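You operate a simulated robot arm through the tools that you are given. There is no shell and no other tool. Be economical: measure what you need, move in short steps, check, and stop when the job is done.

You run a simulated robot arm. Do the job below in one go: nothing can be reset, and whatever is moved stays where it is left.

## Task
Ready the light box for the zone 3 sheet: smudge off, sheet on, loupe on it, light on.
Fine: wipe with the felt pad and put it back; the light stays on.
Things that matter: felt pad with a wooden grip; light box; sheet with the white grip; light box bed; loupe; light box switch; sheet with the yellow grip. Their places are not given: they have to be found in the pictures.

Only the result counts: the job must be done as asked and must still hold three seconds after the hand-in. Knocking over, shifting, dropping, spilling or breaking anything else fails it.

## Robot
A 6-joint arm with a two-finger parallel gripper, fixed in place. Base frame: the origin is at the foot of the arm, x ahead of it, y to its left, z up; the work surface is at about z = 870. Units: mm, rad, N and s.
With the tool pointing down near the work surface it reaches from about 260 to 680 mm from the base axis. Its first joint turns from -1.152 to 1.152 rad. Payload 2.9 kg.
The tool frame sits at the grasp point between the pads (the TCP): z along the fingers, y along the line on which they close. The tips reach 30 mm beyond it. Largest opening 110 mm; finger width 20, thickness 10; the body of the gripper, 48 by 112 mm, starts 55 mm behind the TCP.
Orientation is told as [roll, pitch, yaw] about the base's x, y, z axes, in that order, counted from this pose: with the fingers straight down and closing along the base's y, the tool's x points along the base's -x, its y along +y and its z along -z.

## Interface
- The arm moves only by the tool step_arm. Its argument "commands" is a list of rows, each an object (a shift or turn left out is 0, a gripper value left out holds the last) with "xyz": the shift along the base's x, y, z in mm, a list of three; "turn": the turn, a rotation vector about the base's x, y, z in rad, a list of three; "grip": the finger opening in mm, from 0 to 110. In form: [{"xyz": [tx, ty, tz], "turn": [ax, ay, az], "grip": grip}, ...]. A call has 1 to 12 rows; each row is the pose to reach, as a shift and turn from the pose commanded when the call began. A row lasts 0.2 s, in which the tool goes at most 50 mm and 0.15 rad; a call with a longer step from one row to the next is refused whole, and so is a gripper value outside its range. Where a pose cannot be reached the arm comes as near as it can. A force on the tool above 70 N (or 10 N above the force at the start of the call, whichever is more), or a blocked arm, ends the call early, and 0.2 s more pass. The fingers move at their own pace (about 108 mm/s each) and stop on an object; they squeeze with about 25 N. The grip force told is the motor's: it shows also when the fingers shut on nothing. Time passes only in rows, and 0.2 s behind the last, so rows that repeat a pose let the fingers close. It gives the time, the measured TCP pose, the force on the tool (base axes), the opening and the grip force at its end, in the units of the frame above (readings bear some noise), and new pictures: "show" is both (left out), scene, wrist or none.
- Cameras (640 x 400 px; columns grow to the right, rows downward): "scene" is fixed at [47.9, 419.2, 1399.7]; the picture's right is [-0.87, -0.50, 0.00], its down [-0.22, 0.39, -0.89] and it looks along [0.44, -0.78, -0.45] (base axes); focal length 351 px, centre (320, 200). "wrist" rides on the gripper at [-36, 0, -57] in the tool frame; the picture's right is [0.00, -1.00, 0.00], its down [0.97, 0.00, -0.24] and it looks along [0.24, 0.00, 0.97] (tool axes); focal length 218 px, centre (320, 200).
- probe_pixels(camera, pixels): for up to 12 pixels [column, row] of the newest picture of that camera ("zoom" is the newest enlarged one), the place [x, y, z] in the base frame of the surface seen there, good to about 2 mm, but the place of the scene camera against the robot may be out by one fixed shift of up to 25 mm in any direction. No time passes.
- enlarge(camera, box): a new picture of the part [left, top, right, bottom] of that camera's present view, enlarged. No time passes.
- close_job(): hands the job in; it is judged then, once.

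Go step by step. Measure first, check grasps and placings, and put right what went wrong. The budget is 80 turns and 120 pictures, counting those below and the enlarged ones. Unless the task says otherwise, let go and move clear before handing in, and close with one line.

The tools are called after ">>>" as a command line: name --argument value ..., lists and objects as JSON in quotes. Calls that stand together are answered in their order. step_arm: Moves the arm, as the interface text tells. Its arguments: {"type":"object","properties":{"commands":{"type":"array","items":{"type":"object","properties":{"xyz":{"type":"array","items":{"type":"number"}},"turn":{"type":"array","items":{"type":"number"}},"grip":{"type":"number"}}}},"show":{"type":"string","enum":["both","scene","wrist","none"]}},"required":["commands"]} The other tools are called the same way: probe_pixels (camera, pixels) gives the place of the surface under pixels of a picture; enlarge (camera, box) takes an enlarged picture of a part of a camera's view; close_job () hands the job in.

At the start:

```text
clock: 0.0
eef_pos: [268.3, -297.6, 1226.0]
orientation: [-0.001, 0.0, 0.002]
ft_force: [0.2, 0.2, 0.2]
opening: 109.9
grasp_force: 0.1
```

scene: 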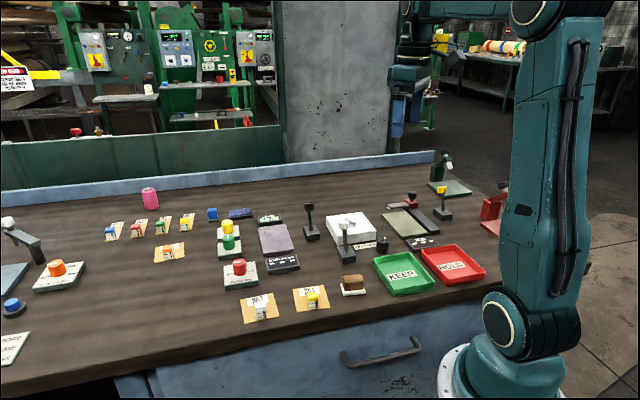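
wrist: 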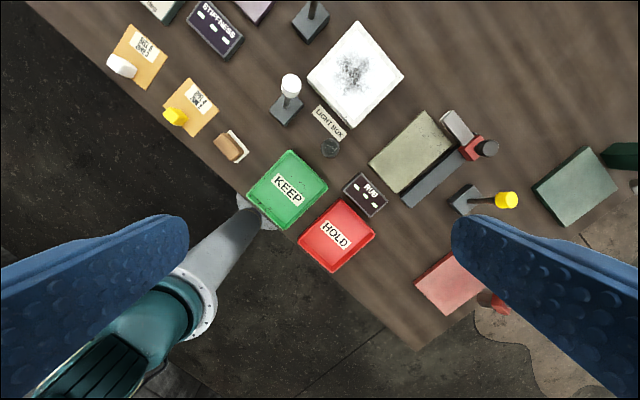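

The wrist view shows the light box with a smudge (355,73), the felt pad (230,147), and two sheets with grips (white at 122,65, yellow at 175,117). I'll enlarge to read the labels.

>>> enlarge --camera "wrist" --box '[90, 0, 410, 200]'

>>> enlarge --camera "scene" --box '[220, 180, 460, 330]'

>>> probe_pixels --camera "wrist" --pixels '[[355, 22], [307, 78], [351, 127], [404, 74], [355, 75], [226, 148], [240, 146], [122, 65], [175, 117], [290, 85], [330, 148], [286, 112]]'

```text
2.00 times, centred on (250, 100) of wrist
```

zoom: 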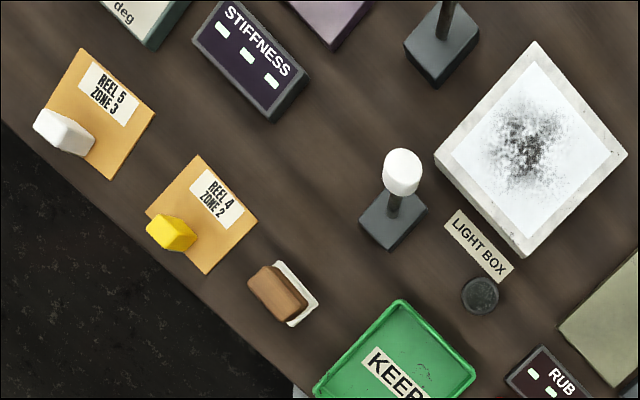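

```text
2.67 times, centred on (340, 255) of scene
```

zoom: 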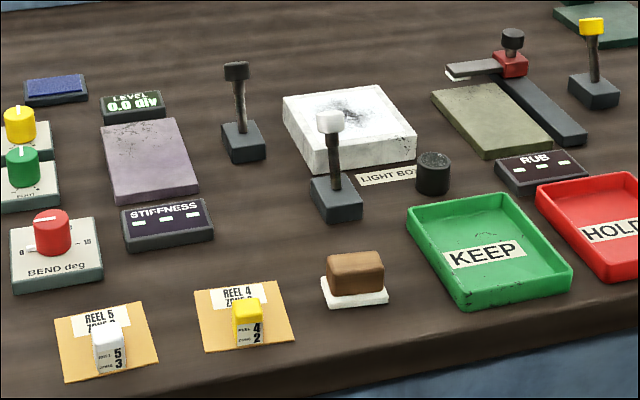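

```text
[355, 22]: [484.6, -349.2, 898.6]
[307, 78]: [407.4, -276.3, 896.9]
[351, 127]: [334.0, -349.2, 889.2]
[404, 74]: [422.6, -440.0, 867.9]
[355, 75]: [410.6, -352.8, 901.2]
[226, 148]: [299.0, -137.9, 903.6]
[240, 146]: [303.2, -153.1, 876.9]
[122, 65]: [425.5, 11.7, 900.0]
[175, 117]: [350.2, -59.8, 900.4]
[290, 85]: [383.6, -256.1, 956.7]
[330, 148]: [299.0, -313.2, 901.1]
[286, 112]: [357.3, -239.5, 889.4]
```

Zone 3 is the sheet with the white grip (REEL 5 / ZONE 3). I'll move over the light box for a closer look at the switch and loupe.

>>> step_arm --commands '[{"xyz": [40, 5, -20]}, {"xyz": [80, 8, -50]}, {"xyz": [110, 8, -80]}, {"xyz": [110, 8, -120]}]' --show "wrist"

>>> enlarge --camera "wrist" --box '[160, 60, 480, 260]'

>>> enlarge --camera "scene" --box '[290, 190, 410, 265]'

```text
clock: 1.0
eef_pos: [378.2, -285.5, 1104.4]
orientation: [-0.001, -0.001, 0.001]
ft_force: [-0.9, -0.2, -0.5]
opening: 110.1
grasp_force: 0.1
```

wrist: 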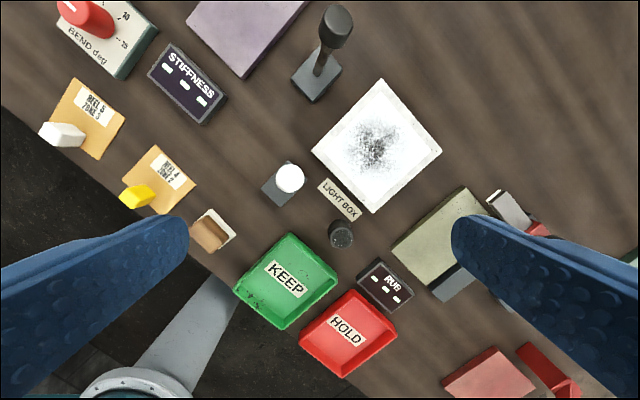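

```text
2.00 times, centred on (320, 160) of wrist
```

zoom: 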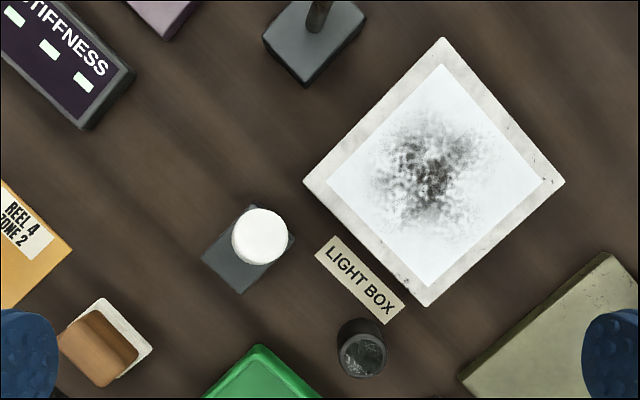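

```text
5.33 times, centred on (350, 228) of scene
```

zoom: 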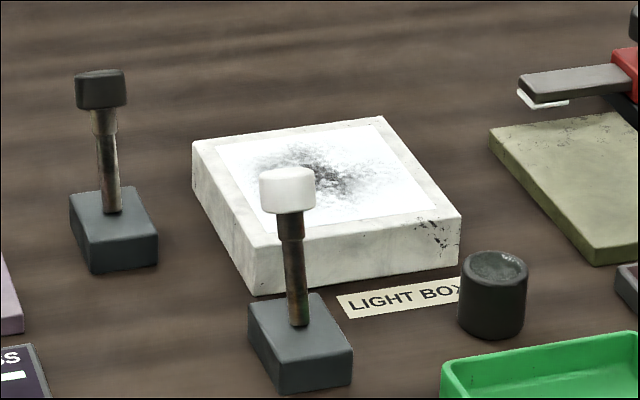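

The loupe is the black cylinder with the glass top (340,233), and the white-topped lever (290,177) stands beside the LIGHT BOX plate. I'll measure these precisely.

>>> probe_pixels --camera "wrist" --pixels '[[381, 80], [313, 152], [372, 211], [441, 150], [376, 145], [290, 178], [265, 188], [284, 204], [278, 200], [335, 25], [341, 238], [302, 88]]'

>>> probe_pixels --camera "wrist" --pixels '[[207, 235], [192, 229], [211, 250], [229, 232], [226, 220], [216, 212], [61, 134], [79, 79], [125, 121], [98, 159], [325, 62], [330, 70]]'

>>> enlarge --camera "wrist" --box '[20, 60, 260, 260]'

```text
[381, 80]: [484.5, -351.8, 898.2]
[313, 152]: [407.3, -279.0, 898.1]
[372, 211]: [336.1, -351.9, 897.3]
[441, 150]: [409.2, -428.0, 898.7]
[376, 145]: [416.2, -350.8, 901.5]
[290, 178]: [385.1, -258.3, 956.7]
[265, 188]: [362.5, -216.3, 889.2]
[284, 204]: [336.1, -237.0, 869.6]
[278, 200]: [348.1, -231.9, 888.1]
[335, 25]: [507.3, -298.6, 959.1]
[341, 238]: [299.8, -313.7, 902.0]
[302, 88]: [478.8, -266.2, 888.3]
```

```text
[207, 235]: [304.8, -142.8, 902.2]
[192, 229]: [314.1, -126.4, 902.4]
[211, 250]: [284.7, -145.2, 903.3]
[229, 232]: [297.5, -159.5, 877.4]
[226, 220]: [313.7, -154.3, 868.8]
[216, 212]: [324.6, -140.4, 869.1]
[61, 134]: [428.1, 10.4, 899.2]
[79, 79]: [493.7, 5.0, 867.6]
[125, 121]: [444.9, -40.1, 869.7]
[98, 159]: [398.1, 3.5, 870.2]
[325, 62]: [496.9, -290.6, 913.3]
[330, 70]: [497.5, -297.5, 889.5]
```

```text
2.00 times, centred on (140, 160) of wrist
```

zoom: 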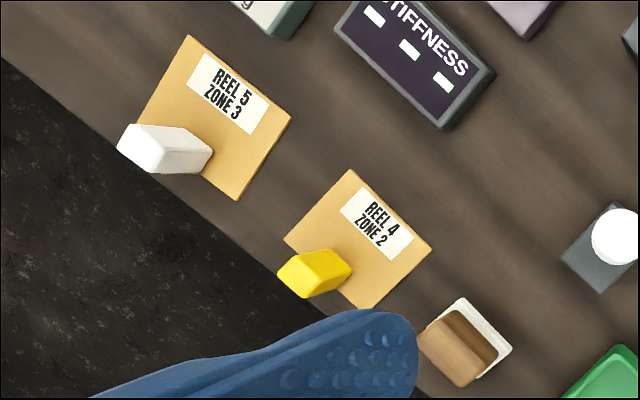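

Both target measurements are consistent: light box centre ≈ (409,-353), top ≈ 898–901. Next I'll go above the felt pad to see its orientation.

>>> step_arm --commands '[{"xyz": [-20, 35, -20]}, {"xyz": [-40, 70, -45]}, {"xyz": [-60, 105, -70]}, {"xyz": [-78, 143, -90]}, {"xyz": [-78, 143, -90]}]' --show "wrist"

```text
clock: 2.2
eef_pos: [299.5, -143.6, 1016.5]
orientation: [-0.001, -0.001, 0.0]
ft_force: [-0.1, 0.5, -0.9]
opening: 110.0
grasp_force: 0.0
```

wrist: 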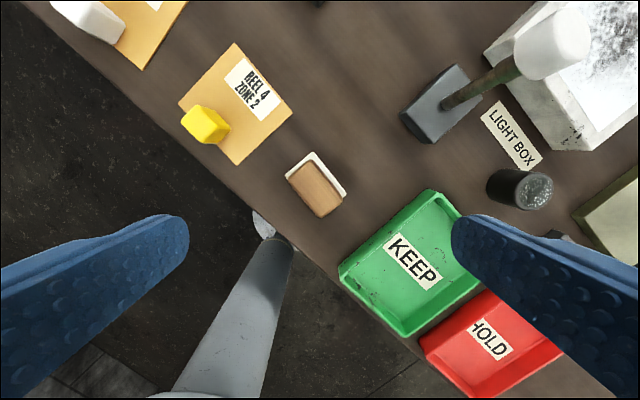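

>>> enlarge --camera "wrist" --box '[256, 140, 384, 220]'

>>> probe_pixels --camera "wrist" --pixels '[[287, 178], [306, 163], [342, 204], [322, 216], [313, 153], [347, 192], [315, 190], [317, 155], [205, 118], [185, 118], [215, 144], [230, 130]]'

```text
5.00 times, centred on (320, 180) of wrist
```

zoom: 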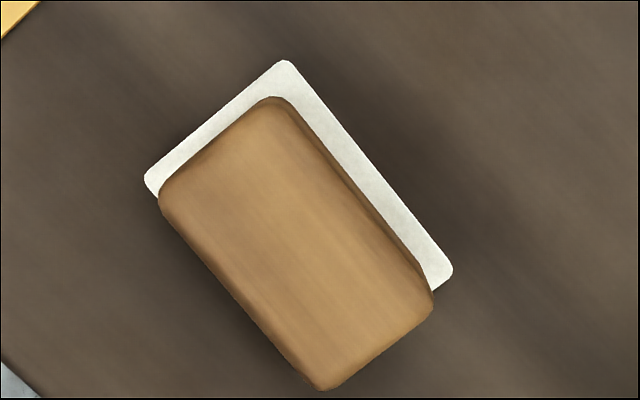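

```text
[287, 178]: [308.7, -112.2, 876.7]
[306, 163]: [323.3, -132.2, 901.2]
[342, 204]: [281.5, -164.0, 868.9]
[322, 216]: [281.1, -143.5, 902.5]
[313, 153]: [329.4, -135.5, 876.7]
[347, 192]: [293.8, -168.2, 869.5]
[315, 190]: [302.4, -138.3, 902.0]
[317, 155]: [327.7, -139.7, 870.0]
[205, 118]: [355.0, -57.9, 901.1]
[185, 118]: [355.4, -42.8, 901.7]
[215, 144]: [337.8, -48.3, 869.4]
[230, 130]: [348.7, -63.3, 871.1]
```

The wood grip is centred at about (302,-138), top z 902, with its long axis at about 40° from x. I'll turn the gripper by +0.70 rad, close to 60 mm and come down partly.

>>> step_arm --commands '[{"turn": [0, 0, 0.14], "grip": 60}, {"turn": [0, 0, 0.28]}, {"turn": [0, 0, 0.42]}, {"turn": [0, 0, 0.56], "xyz": [1, 3, -20]}, {"turn": [0, 0, 0.7], "xyz": [2, 5, -40]}, {"turn": [0, 0, 0.7], "xyz": [2, 5, -50]}, {"turn": [0, 0, 0.7], "xyz": [2, 5, -50]}]' --show "wrist"

```text
clock: 3.8
eef_pos: [303.1, -139.6, 965.1]
orientation: [0.001, 0.0, 0.702]
ft_force: [0.0, 0.8, 0.1]
opening: 59.9
grasp_force: 0.0
```

wrist: 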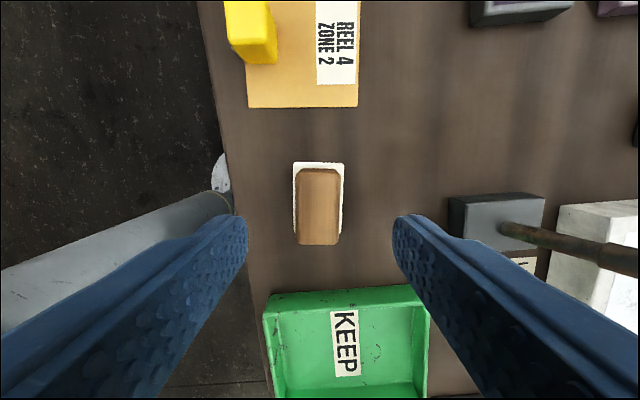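

The pad is square between the fingers at (319,205). Descending to z ≈ 911 and closing.

>>> step_arm --commands '[{"xyz": [-1, 1, -25]}, {"xyz": [-1, 1, -45]}, {"xyz": [-1, 1, -54]}, {"xyz": [-1, 1, -54], "grip": 10}, {"xyz": [-1, 1, -54], "grip": 10}, {"xyz": [-1, 1, -54], "grip": 10}]' --show "wrist"

```text
clock: 5.2
eef_pos: [303.5, -139.9, 912.2]
orientation: [0.0, 0.002, 0.699]
ft_force: [-0.2, 0.4, 0.2]
opening: 25.0
grasp_force: 25.7
```

wrist: 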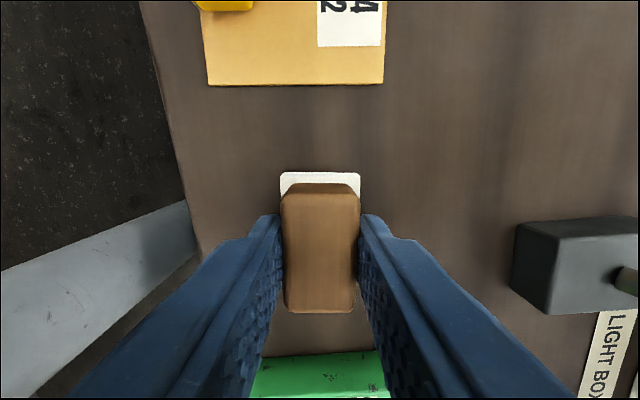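

The pad is gripped (opening 25.0, pose 303.5,-139.9,912.2 noted for return). I'll lift clear of the levers and carry it above the light box.

>>> step_arm --commands '[{"xyz": [0, 0, 40]}, {"xyz": [0, 0, 80]}, {"xyz": [0, 0, 115]}, {"xyz": [18, -36, 115]}, {"xyz": [36, -72, 115]}, {"xyz": [54, -108, 115]}, {"xyz": [72, -144, 115]}, {"xyz": [90, -180, 115]}, {"xyz": [106, -213, 115]}, {"xyz": [106, -213, 80]}, {"xyz": [106, -213, 55]}, {"xyz": [106, -213, 55]}]' --show "both"

```text
clock: 7.8
eef_pos: [407.5, -355.0, 966.1]
orientation: [-0.001, 0.0, 0.701]
ft_force: [-0.4, -0.7, -0.7]
opening: 25.0
grasp_force: 25.4
```

scene: 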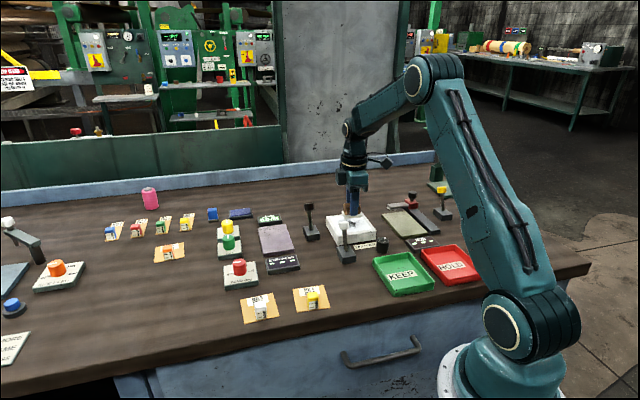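
wrist: 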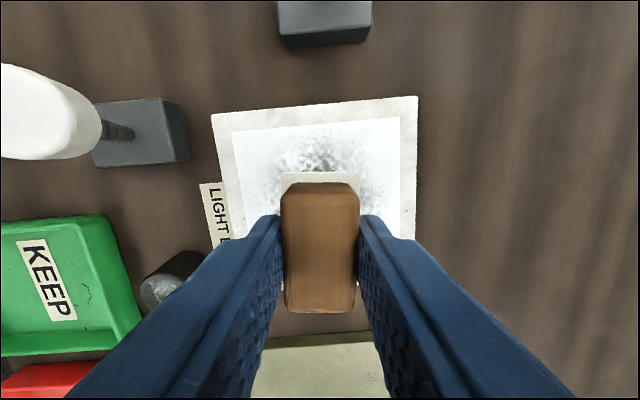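

The pad is over the smudge. Lowering to contact in small steps.

>>> step_arm --commands '[{"xyz": [2, 2, -10]}, {"xyz": [2, 2, -16]}, {"xyz": [2, 2, -20]}, {"xyz": [2, 2, -22]}, {"xyz": [2, 2, -23.5]}]' --show "none"

```text
clock: 9.0
eef_pos: [409.8, -351.3, 942.9]
orientation: [0.0, 0.0, 0.7]
ft_force: [0.1, 0.4, -0.1]
opening: 24.8
grasp_force: 25.0
```

>>> step_arm --commands '[{"xyz": [0, 0, -1]}, {"xyz": [0, 0, -2]}, {"xyz": [0, 0, -2]}]' --show "none"

```text
clock: 9.8
eef_pos: [409.1, -351.8, 941.1]
orientation: [0.0, 0.0, 0.701]
ft_force: [-0.3, 1.1, 3.0]
opening: 24.9
grasp_force: 24.8
```

Light contact of 3 N. I'll press slightly and wipe in three strokes covering the smudge.

>>> step_arm --commands '[{"xyz": [0, 0, -1]}, {"xyz": [15.5, -18.4, -1]}, {"xyz": [0, 0, -1]}, {"xyz": [-15.5, 18.4, -1]}, {"xyz": [-3.3, 28.7, -1]}, {"xyz": [12.2, 10.3, -1]}, {"xyz": [27.7, -8.1, -1]}, {"xyz": [3.3, -28.7, -1]}, {"xyz": [-12.2, -10.3, -1]}, {"xyz": [-27.7, 8.1, -1]}, {"xyz": [0, 0, -1]}, {"xyz": [0, 0, -1]}]' --show "wrist"

```text
clock: 12.4
eef_pos: [406.7, -350.5, 941.1]
orientation: [0.003, 0.0, 0.7]
ft_force: [0.1, 0.1, -0.1]
opening: 25.2
grasp_force: 25.1
```

wrist: 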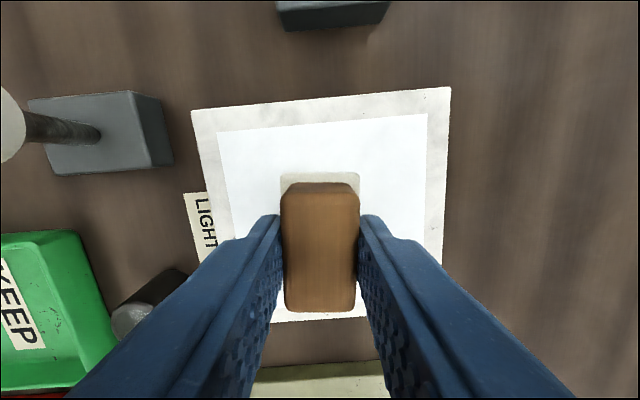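

The visible screen looks clean. I'll lift to check the whole of it.

>>> step_arm --commands '[{"xyz": [0, 0, 30]}, {"xyz": [-5, 10, 60]}, {"xyz": [-20, 40, 86]}, {"xyz": [-35, 70, 86]}, {"xyz": [-35, 70, 86]}]' --show "both"

>>> enlarge --camera "scene" --box '[290, 190, 410, 265]'

```text
clock: 13.6
eef_pos: [374.1, -281.1, 1027.7]
orientation: [0.0, -0.001, 0.701]
ft_force: [-1.2, -0.1, -1.2]
opening: 24.5
grasp_force: 24.8
```

scene: 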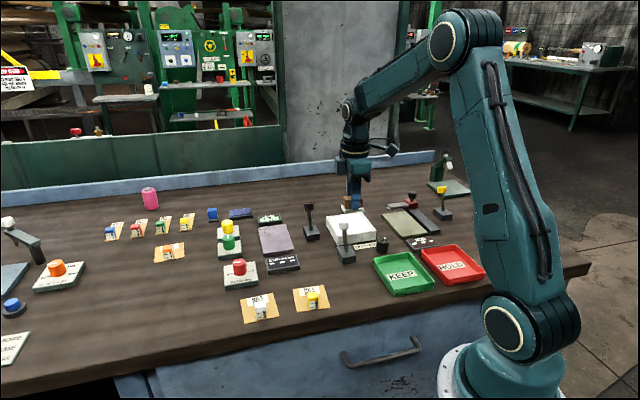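
wrist: 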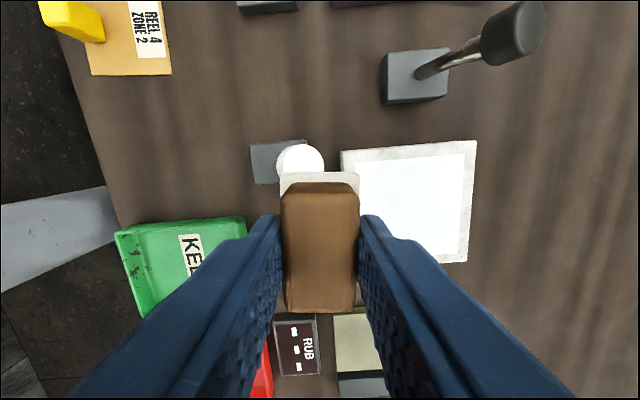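

```text
5.33 times, centred on (350, 228) of scene
```

zoom: 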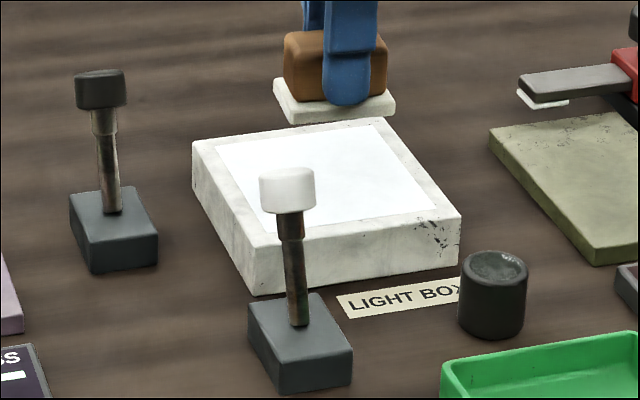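

The smudge is gone (screen at 415,205 clean in both views). Returning the pad to where it came from.

>>> step_arm --commands '[{"xyz": [-20, 38, 0]}, {"xyz": [-40, 77, 0]}, {"xyz": [-58, 112, 0]}, {"xyz": [-73, 141, 0]}, {"xyz": [-73, 141, -35]}, {"xyz": [-73, 141, -70]}, {"xyz": [-73, 141, -100]}, {"xyz": [-73, 141, -110]}, {"xyz": [-73, 141, -112]}]' --show "wrist"

```text
clock: 15.6
eef_pos: [300.7, -141.0, 912.7]
orientation: [-0.001, 0.0, 0.699]
ft_force: [-0.6, -0.4, -1.0]
opening: 24.8
grasp_force: 24.4
```

wrist: 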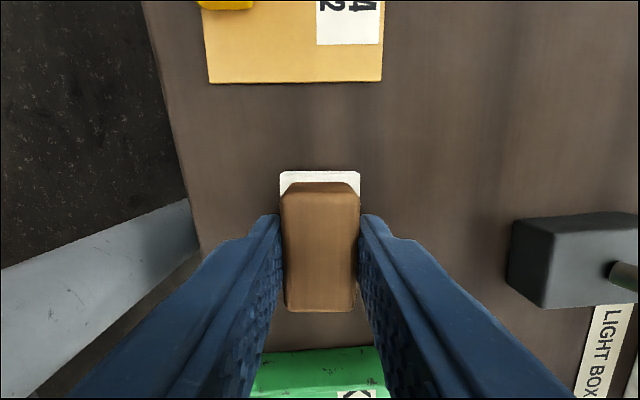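

The view matches the pick-up pose within a couple of mm. Lowering the last bits until it touches.

>>> step_arm --commands '[{"xyz": [1, 0.5, -1]}, {"xyz": [1, 0.5, -2]}, {"xyz": [1, 0.5, -3]}, {"xyz": [1, 0.5, -3]}]' --show "none"

```text
clock: 16.6
eef_pos: [301.8, -139.9, 910.1]
orientation: [0.0, 0.0, 0.699]
ft_force: [-0.6, -1.2, 3.1]
opening: 24.9
grasp_force: 25.4
```

Contact felt (3 N). Releasing and lifting straight up.

>>> step_arm --commands '[{"grip": 60}, {"grip": 60}, {"grip": 60}, {"xyz": [0, 0, 30], "grip": 60}, {"xyz": [0, 0, 70]}, {"xyz": [0, 0, 110]}]' --show "wrist"

```text
clock: 18.0
eef_pos: [301.7, -142.1, 1020.9]
orientation: [-0.001, 0.001, 0.7]
ft_force: [-0.2, 0.1, 0.6]
opening: 59.8
grasp_force: 0.2
```

wrist: 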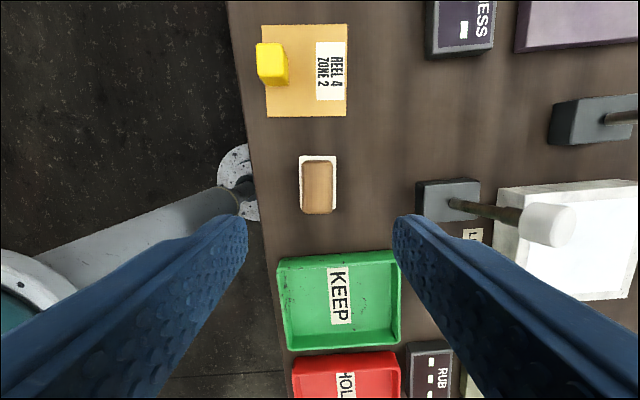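

The pad is back in its place. Now moving over the white-grip sheet.

>>> step_arm --commands '[{"xyz": [26, 30, 0]}, {"xyz": [52, 60, 0]}, {"xyz": [78, 90, 0]}, {"xyz": [104, 120, 0]}, {"xyz": [128, 148, 0]}, {"xyz": [128, 148, 0]}]' --show "wrist"

>>> enlarge --camera "wrist" --box '[240, 120, 400, 220]'

```text
clock: 19.4
eef_pos: [429.6, 8.6, 1021.6]
orientation: [-0.002, 0.001, 0.701]
ft_force: [0.2, 0.2, 0.1]
opening: 60.1
grasp_force: 0.1
```

wrist: 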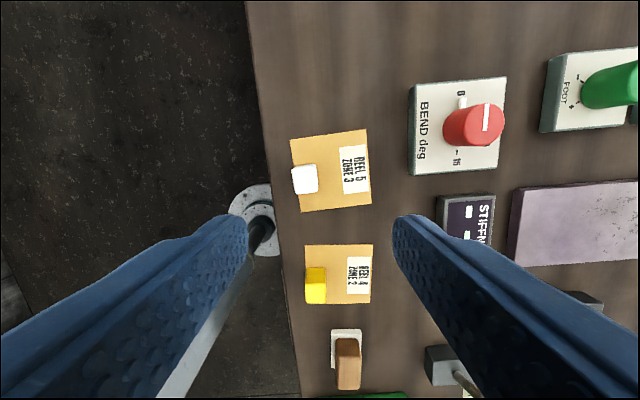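

```text
4.00 times, centred on (320, 170) of wrist
```

zoom: 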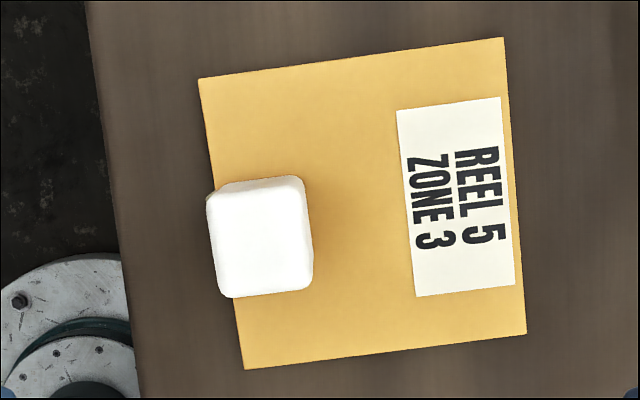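

>>> probe_pixels --camera "zoom" --pixels '[[200, 80], [503, 40], [525, 332], [246, 367], [215, 195], [300, 182], [310, 285], [225, 292], [262, 240], [370, 210]]'

>>> enlarge --camera "scene" --box '[230, 280, 342, 350]'

```text
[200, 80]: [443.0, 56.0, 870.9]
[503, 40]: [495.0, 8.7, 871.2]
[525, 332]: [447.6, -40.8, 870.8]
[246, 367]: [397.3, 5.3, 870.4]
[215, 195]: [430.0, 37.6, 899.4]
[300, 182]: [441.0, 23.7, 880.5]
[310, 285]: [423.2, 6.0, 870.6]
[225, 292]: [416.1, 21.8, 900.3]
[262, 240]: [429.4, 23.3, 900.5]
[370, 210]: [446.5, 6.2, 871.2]
```

```text
5.71 times, centred on (286, 315) of scene
```

zoom: 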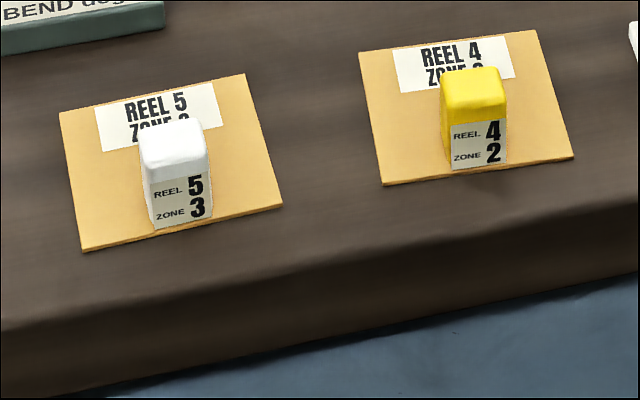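

The zone 3 sheet is centred at (445.7,7.3) with its grip at (429.4,23.3), top z 900; it's turned the same way as the light box. I'll align over the grip and come down part way.

>>> step_arm --commands '[{"xyz": [0, 8, -30], "turn": [0, 0, 0.06]}, {"xyz": [0, 15, -60], "turn": [0, 0, 0.11]}, {"xyz": [0, 15, -75], "turn": [0, 0, 0.11]}, {"xyz": [0, 15, -75], "turn": [0, 0, 0.11]}]' --show "wrist"

```text
clock: 20.4
eef_pos: [430.9, 23.0, 946.3]
orientation: [0.002, -0.001, 0.812]
ft_force: [0.4, -0.7, 1.3]
opening: 60.0
grasp_force: 0.1
```

wrist: 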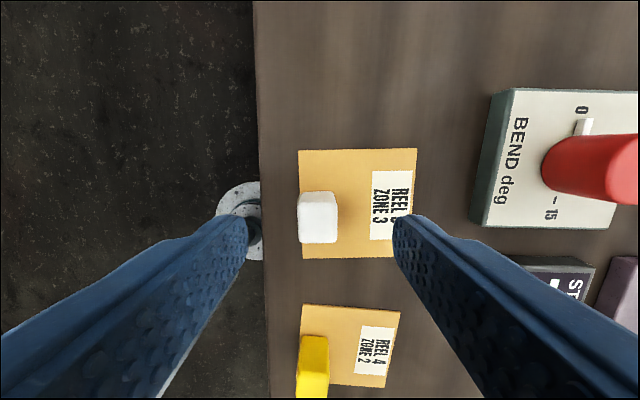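

Well centred: the grip's at (318,217), where the tool axis meets its top. Descending to z ≈ 906 and closing.

>>> step_arm --commands '[{"xyz": [-0.5, 0, -25]}, {"xyz": [-0.5, 0, -36]}, {"xyz": [-0.5, 0, -40]}, {"xyz": [-0.5, 0, -40]}, {"xyz": [-0.5, 0, -40], "grip": 5}, {"xyz": [-0.5, 0, -40], "grip": 5}, {"xyz": [-0.5, 0, -40], "grip": 5}]' --show "wrist"

```text
clock: 22.0
eef_pos: [430.7, 24.0, 906.6]
orientation: [0.0, -0.002, 0.81]
ft_force: [0.2, -0.1, -0.8]
opening: 19.4
grasp_force: 24.6
```

wrist: 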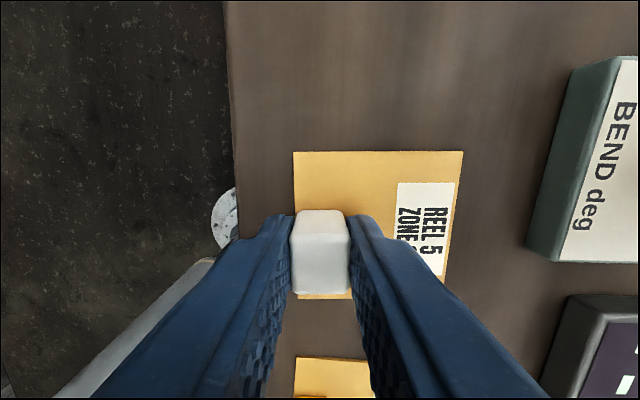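

Gripped (opening 19.4). Lifting and carrying above the light box, over the lever tops.

>>> step_arm --commands '[{"xyz": [0, 0, 30]}, {"xyz": [0, 0, 70]}, {"xyz": [0, 0, 110]}, {"xyz": [-4, -42, 115]}, {"xyz": [-8, -87, 115]}, {"xyz": [-13, -132, 115]}, {"xyz": [-18, -178, 115]}, {"xyz": [-22, -224, 115]}, {"xyz": [-27, -270, 115]}, {"xyz": [-32, -316, 115]}, {"xyz": [-36.4, -360, 115]}, {"xyz": [-36.4, -360, 115]}]' --show "both"

```text
clock: 24.6
eef_pos: [393.9, -336.6, 1019.1]
orientation: [0.0, 0.002, 0.812]
ft_force: [-0.3, -0.1, -0.2]
opening: 19.1
grasp_force: 25.3
```

scene: 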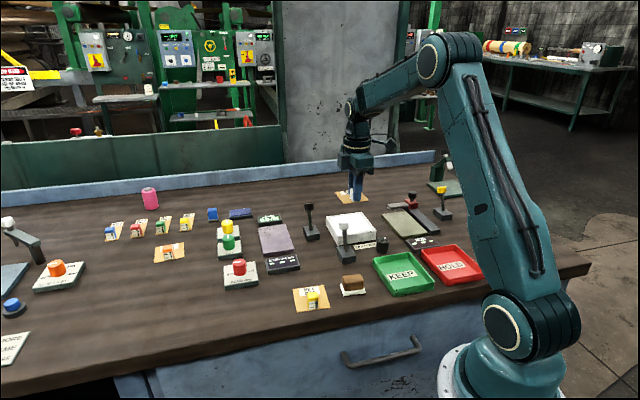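
wrist: 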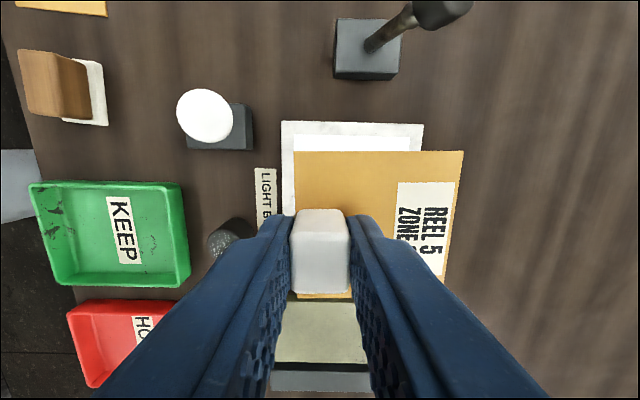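

Positioned above the box and square to it. Lowering to a few mm above the bed.

>>> step_arm --commands '[{"xyz": [0, 0, -35]}, {"xyz": [0, 0, -65]}, {"xyz": [0, 0, -75]}, {"xyz": [0, 0, -75]}]' --show "both"

>>> enlarge --camera "scene" --box '[290, 190, 410, 265]'

>>> probe_pixels --camera "wrist" --pixels '[[294, 153], [463, 152], [446, 280]]'

```text
clock: 25.6
eef_pos: [393.6, -337.7, 944.0]
orientation: [0.002, 0.0, 0.81]
ft_force: [-0.1, -0.6, 0.0]
opening: 19.2
grasp_force: 25.0
```

scene: 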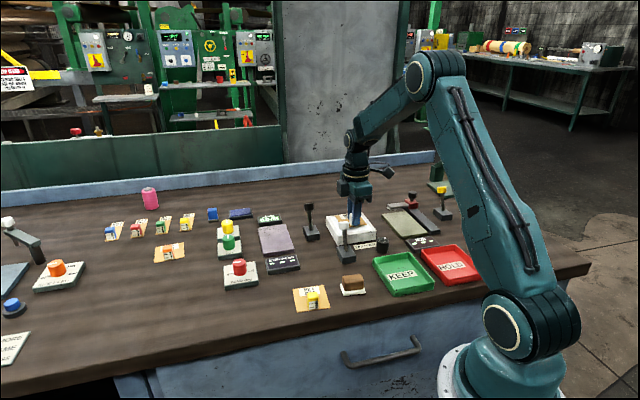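
wrist: 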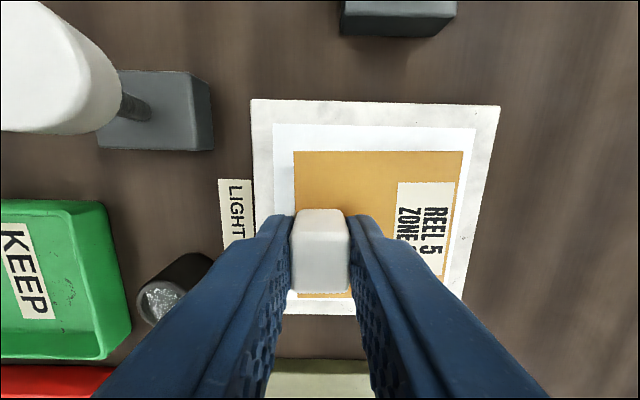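

```text
5.33 times, centred on (350, 228) of scene
```

zoom: 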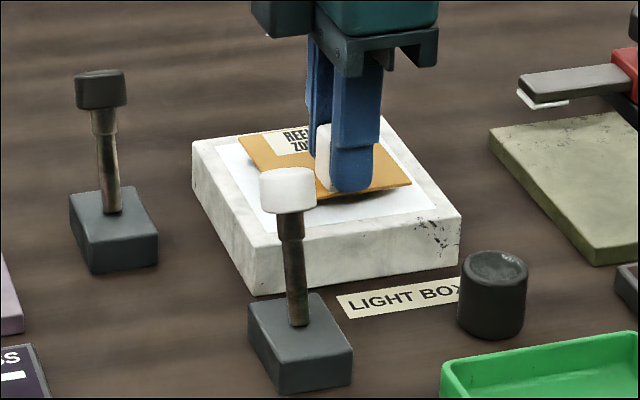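

```text
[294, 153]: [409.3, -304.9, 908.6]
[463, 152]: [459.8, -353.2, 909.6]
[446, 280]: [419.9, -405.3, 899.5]
```

The sheet corners probe at (409,-305) and (460,-353), so its centre is ≈ (411,-354), well on the bed. Lowering gently to contact.

>>> step_arm --commands '[{"xyz": [-1, 0.5, -4]}, {"xyz": [-1, 0.5, -6]}, {"xyz": [-1, 0.5, -7]}, {"xyz": [-1, 0.5, -7.5]}, {"xyz": [-1, 0.5, -7.5]}]' --show "none"

```text
clock: 26.8
eef_pos: [392.8, -336.6, 939.2]
orientation: [0.0, 0.001, 0.81]
ft_force: [-0.1, -0.4, -0.5]
opening: 19.3
grasp_force: 24.1
```

>>> step_arm --commands '[{"xyz": [0, 0, -1]}, {"xyz": [0, 0, -2]}, {"xyz": [0, 0, -2]}]' --show "none"

```text
clock: 27.6
eef_pos: [392.1, -335.6, 934.5]
orientation: [0.001, -0.001, 0.81]
ft_force: [-0.5, -0.4, 1.9]
opening: 19.5
grasp_force: 25.2
```

Slight contact (1.9 N, z 934.5). Releasing and lifting straight up.

>>> step_arm --commands '[{"grip": 50}, {"grip": 50}, {"xyz": [0, 0, 30]}, {"xyz": [0, 0, 70]}, {"xyz": [0, 0, 100]}, {"xyz": [-28, 8, 110]}, {"xyz": [-60, 17, 110]}, {"xyz": [-90, 24, 110]}, {"xyz": [-90, 24, 110]}]' --show "wrist"

>>> enlarge --camera "scene" --box '[290, 190, 410, 265]'

```text
clock: 29.6
eef_pos: [301.1, -311.7, 1046.8]
orientation: [0.002, -0.001, 0.81]
ft_force: [0.7, -0.3, -0.5]
opening: 50.2
grasp_force: 0.1
```

wrist: 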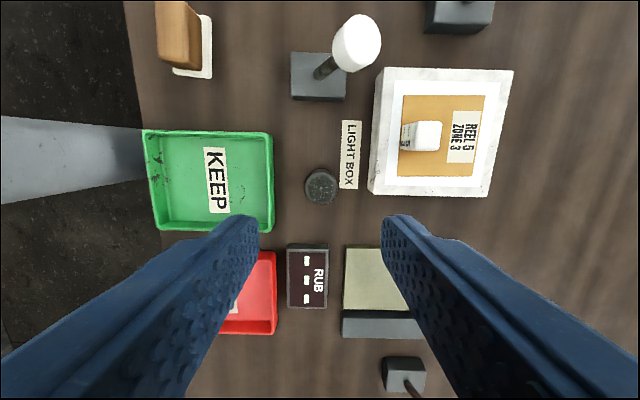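

```text
5.33 times, centred on (350, 228) of scene
```

zoom: 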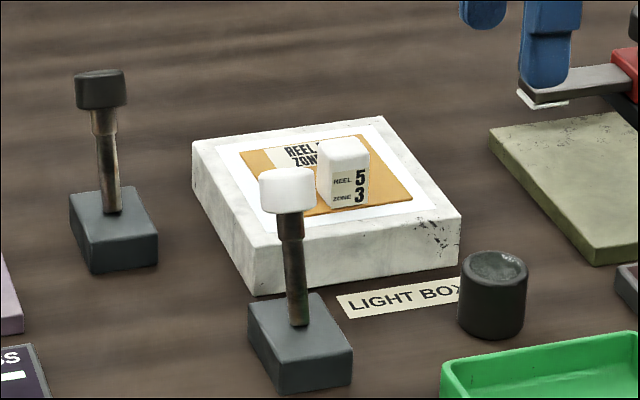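

The sheet lies flat and centred on the bed, with its grip in front. Next the loupe at (321,187): I'll measure it and turn the gripper so it closes parallel to the table's edge.

>>> probe_pixels --camera "wrist" --pixels '[[322, 186], [322, 172], [323, 201], [308, 187], [336, 187], [409, 95], [483, 96], [474, 177], [401, 177], [421, 136], [272, 187], [312, 244]]'

>>> step_arm --commands '[{"turn": [0, 0, -0.143]}, {"turn": [0, 0, -0.286]}, {"turn": [0, 0, -0.429]}, {"turn": [0, 0, -0.572]}, {"turn": [0, 0, -0.715]}, {"turn": [0, 0, -0.858]}, {"turn": [0, 0, -1.0]}, {"turn": [0, 0, -1.143]}, {"turn": [0, 0, -1.286]}, {"turn": [0, 0, -1.429]}, {"turn": [0, 0, -1.571]}, {"turn": [0, 0, -1.571]}]' --show "wrist"

```text
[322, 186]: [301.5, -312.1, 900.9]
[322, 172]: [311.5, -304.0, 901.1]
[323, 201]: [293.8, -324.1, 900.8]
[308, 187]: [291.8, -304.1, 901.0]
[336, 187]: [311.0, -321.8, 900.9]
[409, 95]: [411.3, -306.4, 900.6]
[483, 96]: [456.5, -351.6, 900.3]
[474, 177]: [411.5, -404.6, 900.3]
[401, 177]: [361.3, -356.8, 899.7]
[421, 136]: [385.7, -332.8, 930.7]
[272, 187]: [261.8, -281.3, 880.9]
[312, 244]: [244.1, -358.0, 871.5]
```

```text
clock: 32.2
eef_pos: [303.1, -311.7, 1046.0]
orientation: [0.0, -0.001, -0.764]
ft_force: [0.2, 0.2, -0.2]
opening: 50.1
grasp_force: 0.0
```

wrist: 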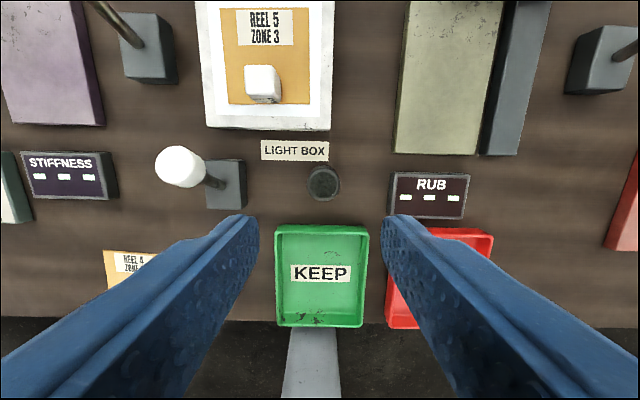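

The loupe is centred at (302,-313.5), top z 901, about 25 mm across. Descending over it.

>>> step_arm --commands '[{"xyz": [-0.5, -1.5, -45]}, {"xyz": [-0.5, -1.5, -85]}, {"xyz": [-0.5, -1.5, -100]}, {"xyz": [-0.5, -1.5, -100]}]' --show "wrist"

```text
clock: 33.2
eef_pos: [302.0, -314.5, 945.5]
orientation: [0.001, 0.0, -0.761]
ft_force: [0.0, 0.6, -0.4]
opening: 50.1
grasp_force: 0.1
```

wrist: 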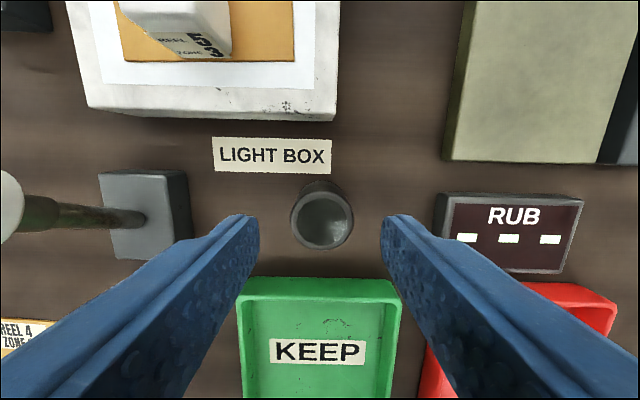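

Centred ((322,220)). Descending to z ≈ 907 and closing.

>>> step_arm --commands '[{"xyz": [0, 0.5, -25]}, {"xyz": [0, 0.5, -36]}, {"xyz": [0, 0.5, -39]}, {"xyz": [0, 0.5, -39]}, {"xyz": [0, 0.5, -39], "grip": 8}, {"xyz": [0, 0.5, -39], "grip": 8}, {"xyz": [0, 0.5, -39], "grip": 8}]' --show "wrist"

```text
clock: 34.8
eef_pos: [301.4, -314.8, 907.9]
orientation: [0.0, 0.0, -0.76]
ft_force: [-0.3, 0.2, 2.2]
opening: 30.4
grasp_force: 25.2
```

wrist: 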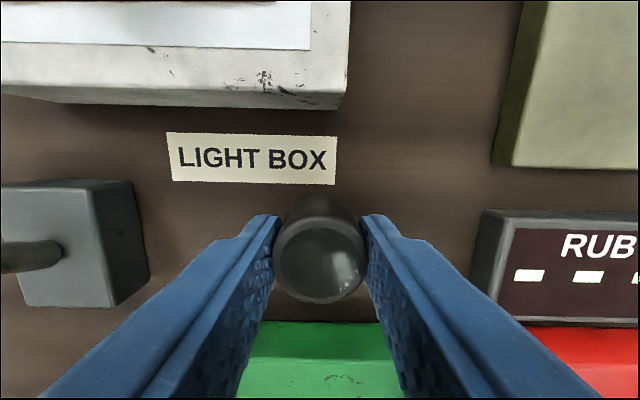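

Loupe gripped (30.4 mm). I'll lift it and carry it over the sheet, behind the sheet's grip, to about (416.5,-361).

>>> step_arm --commands '[{"xyz": [0, 0, 40]}, {"xyz": [0, 0, 80]}, {"xyz": [0, 0, 90]}, {"xyz": [40, -16, 90]}, {"xyz": [80, -32, 90]}, {"xyz": [114.6, -47.5, 90]}, {"xyz": [114.6, -47.5, 90]}, {"xyz": [114.6, -47.5, 65]}, {"xyz": [114.6, -47.5, 42]}, {"xyz": [114.6, -47.5, 42]}]' --show "both"

>>> enlarge --camera "scene" --box '[290, 190, 410, 265]'

```text
clock: 37.0
eef_pos: [414.0, -363.2, 951.1]
orientation: [0.002, 0.001, -0.762]
ft_force: [0.0, -0.9, -0.6]
opening: 30.3
grasp_force: 24.9
```

scene: 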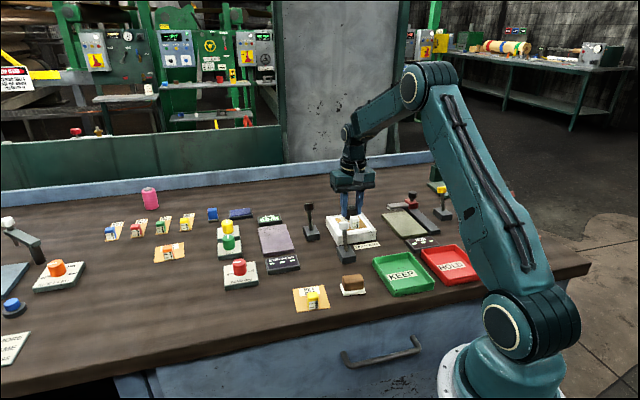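
wrist: 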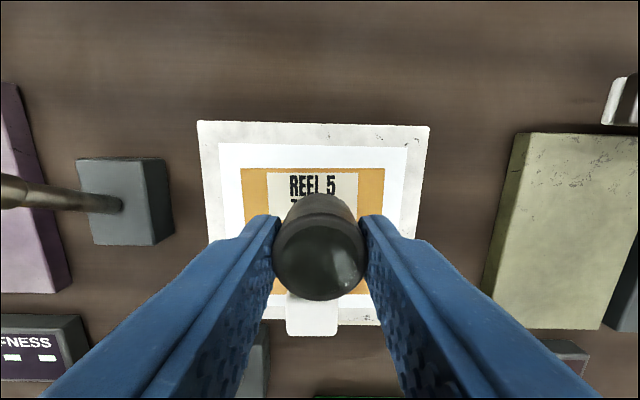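

```text
5.33 times, centred on (350, 228) of scene
```

zoom: 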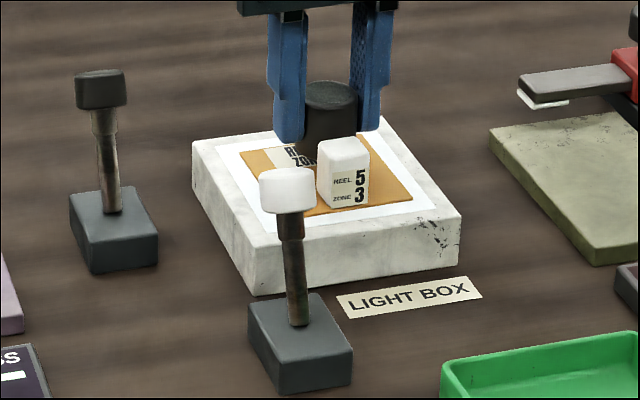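

The loupe is above the sheet behind the grip and clear of it. Lowering in small steps.

>>> step_arm --commands '[{"xyz": [0, 0, -5]}, {"xyz": [0, 0, -8]}, {"xyz": [0, 0, -9.5]}, {"xyz": [0, 0, -10.5]}, {"xyz": [0, 0, -10.5]}]' --show "none"

```text
clock: 38.2
eef_pos: [415.2, -361.7, 939.6]
orientation: [0.0, 0.0, -0.762]
ft_force: [-1.6, -0.9, 7.0]
opening: 30.5
grasp_force: 25.4
```

Contact (7 N). Releasing slowly and lifting straight up, then backing toward the lever for a look.

>>> step_arm --commands '[{"grip": 50}, {"grip": 50}, {"xyz": [0, 0, 25]}, {"xyz": [0, 0, 60]}, {"xyz": [0, 0, 100]}, {"xyz": [-25, 35, 110]}, {"xyz": [-45, 75, 110]}, {"xyz": [-60, 110, 110]}, {"xyz": [-60, 110, 110]}]' --show "wrist"

>>> enlarge --camera "scene" --box '[290, 190, 410, 265]'

```text
clock: 40.2
eef_pos: [354.6, -251.7, 1048.2]
orientation: [-0.001, 0.0, -0.761]
ft_force: [0.2, -0.4, 0.0]
opening: 50.2
grasp_force: 0.2
```

wrist: 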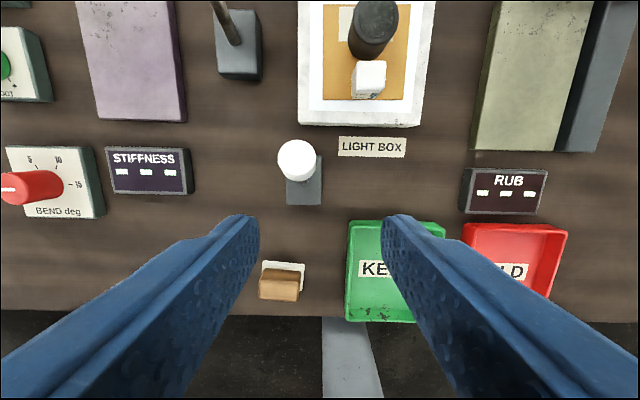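

```text
5.33 times, centred on (350, 228) of scene
```

zoom: 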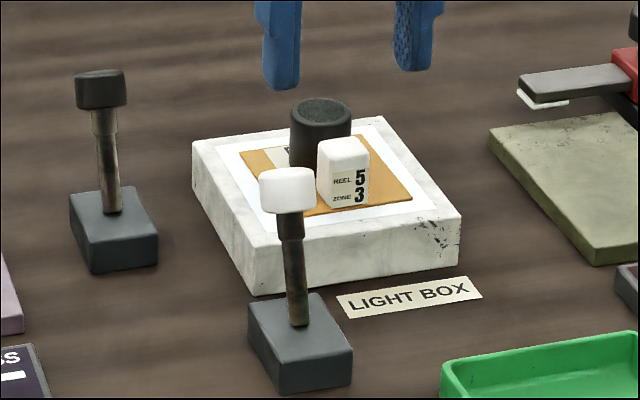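

The loupe stands on the sheet. Now measuring the white lever (knob 297,160; base 305,185) to learn its lean.

>>> probe_pixels --camera "wrist" --pixels '[[297, 160], [297, 142], [281, 160], [313, 160], [297, 177], [288, 188], [320, 188], [304, 190], [320, 160], [320, 156], [240, 70], [233, 40]]'

>>> enlarge --camera "wrist" --box '[256, 120, 352, 220]'

```text
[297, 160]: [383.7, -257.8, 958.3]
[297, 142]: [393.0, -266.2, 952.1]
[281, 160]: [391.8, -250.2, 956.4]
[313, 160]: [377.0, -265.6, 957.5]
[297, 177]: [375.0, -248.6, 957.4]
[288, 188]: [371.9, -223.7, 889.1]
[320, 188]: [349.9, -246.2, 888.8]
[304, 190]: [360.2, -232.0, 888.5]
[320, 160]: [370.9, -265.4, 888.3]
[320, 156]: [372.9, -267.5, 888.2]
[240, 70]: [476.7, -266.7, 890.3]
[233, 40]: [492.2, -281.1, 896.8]
```

```text
4.00 times, centred on (304, 170) of wrist
```

zoom: 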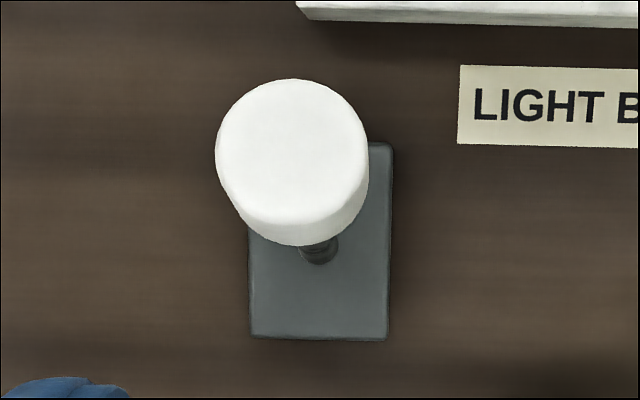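

The lever is hinged along the table edge and leans toward the box (knob 28 mm behind its root at (365,-237)). I'll close the fingers and come down behind the knob to throw it forward.

>>> step_arm --commands '[{"xyz": [25, -13, 0], "grip": 0}, {"xyz": [49.4, -25.8, 0], "grip": 0}, {"xyz": [49.4, -25.8, -35]}, {"xyz": [49.4, -25.8, -65]}, {"xyz": [49.4, -25.8, -82]}, {"xyz": [49.4, -25.8, -82]}]' --show "both"

>>> enlarge --camera "scene" --box '[290, 190, 410, 265]'

```text
clock: 41.6
eef_pos: [406.9, -277.8, 966.6]
orientation: [0.0, 0.0, -0.761]
ft_force: [-0.3, 0.2, -0.4]
opening: 0.4
grasp_force: 24.9
```

scene: 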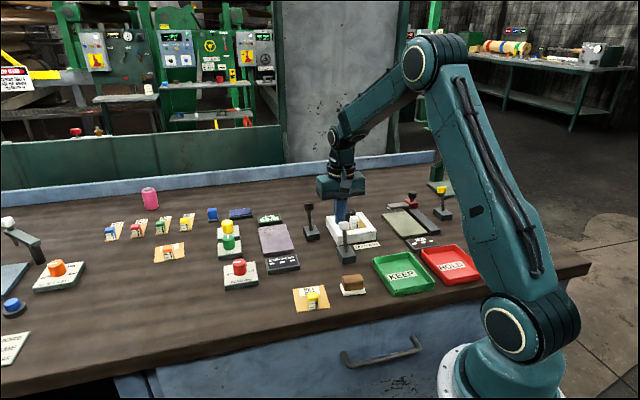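
wrist: 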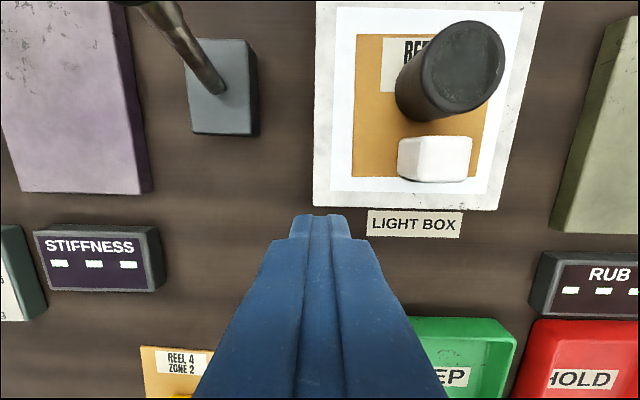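

```text
5.33 times, centred on (350, 228) of scene
```

zoom: 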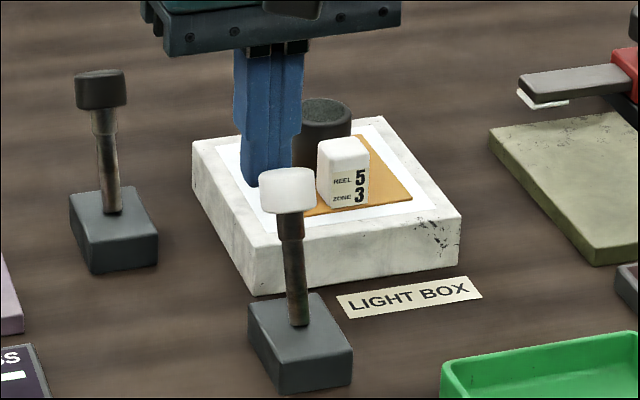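

The closed fingers stand behind the white knob. Pulling it toward the table front in small steps.

>>> step_arm --commands '[{"xyz": [-7, 7, 0]}, {"xyz": [-14, 14, 0]}, {"xyz": [-21, 21, 0]}, {"xyz": [-28, 28, 0]}, {"xyz": [-34, 34, 0]}, {"xyz": [-38, 38, 0]}]' --show "wrist"

>>> enlarge --camera "scene" --box '[290, 190, 410, 265]'

```text
clock: 43.0
eef_pos: [368.7, -238.0, 965.8]
orientation: [0.0, -0.001, -0.761]
ft_force: [0.7, -3.2, -0.6]
opening: 0.2
grasp_force: 25.4
```

wrist: 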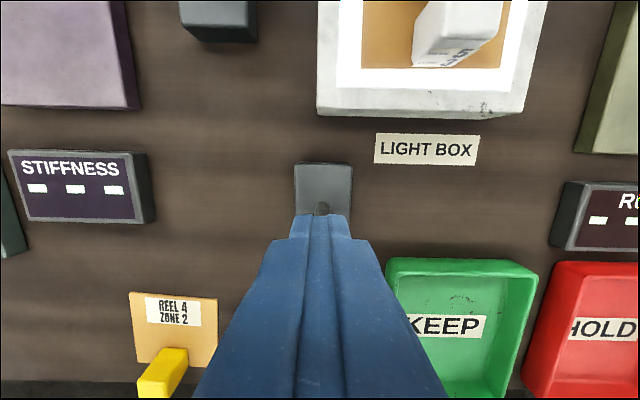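

```text
5.33 times, centred on (350, 228) of scene
```

zoom: 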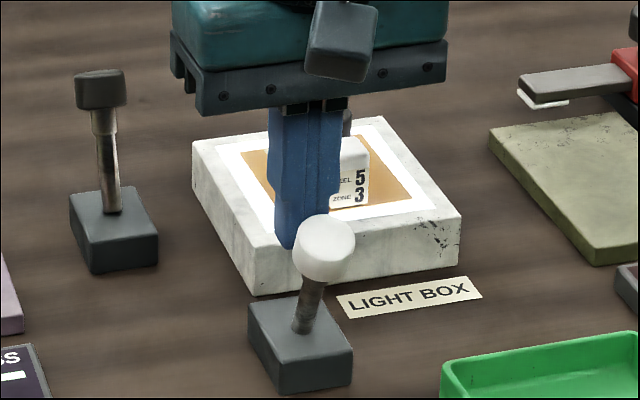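

The lever's past vertical and the screen border shows bright white. Pushing a little further to its stop.

>>> step_arm --commands '[{"xyz": [-4, 4, 0]}, {"xyz": [-8, 8, 0]}, {"xyz": [-11, 11, 0]}, {"xyz": [-11, 11, 0]}]' --show "none"

```text
clock: 43.8
eef_pos: [367.3, -237.8, 971.3]
orientation: [0.006, -0.047, -0.765]
ft_force: [9.6, -8.3, -1.7]
opening: 0.0
grasp_force: 24.7
stopped in row 4: the force on the tool passed its limit (the readings are from after the stop); the commanded pose is now the measured one
```

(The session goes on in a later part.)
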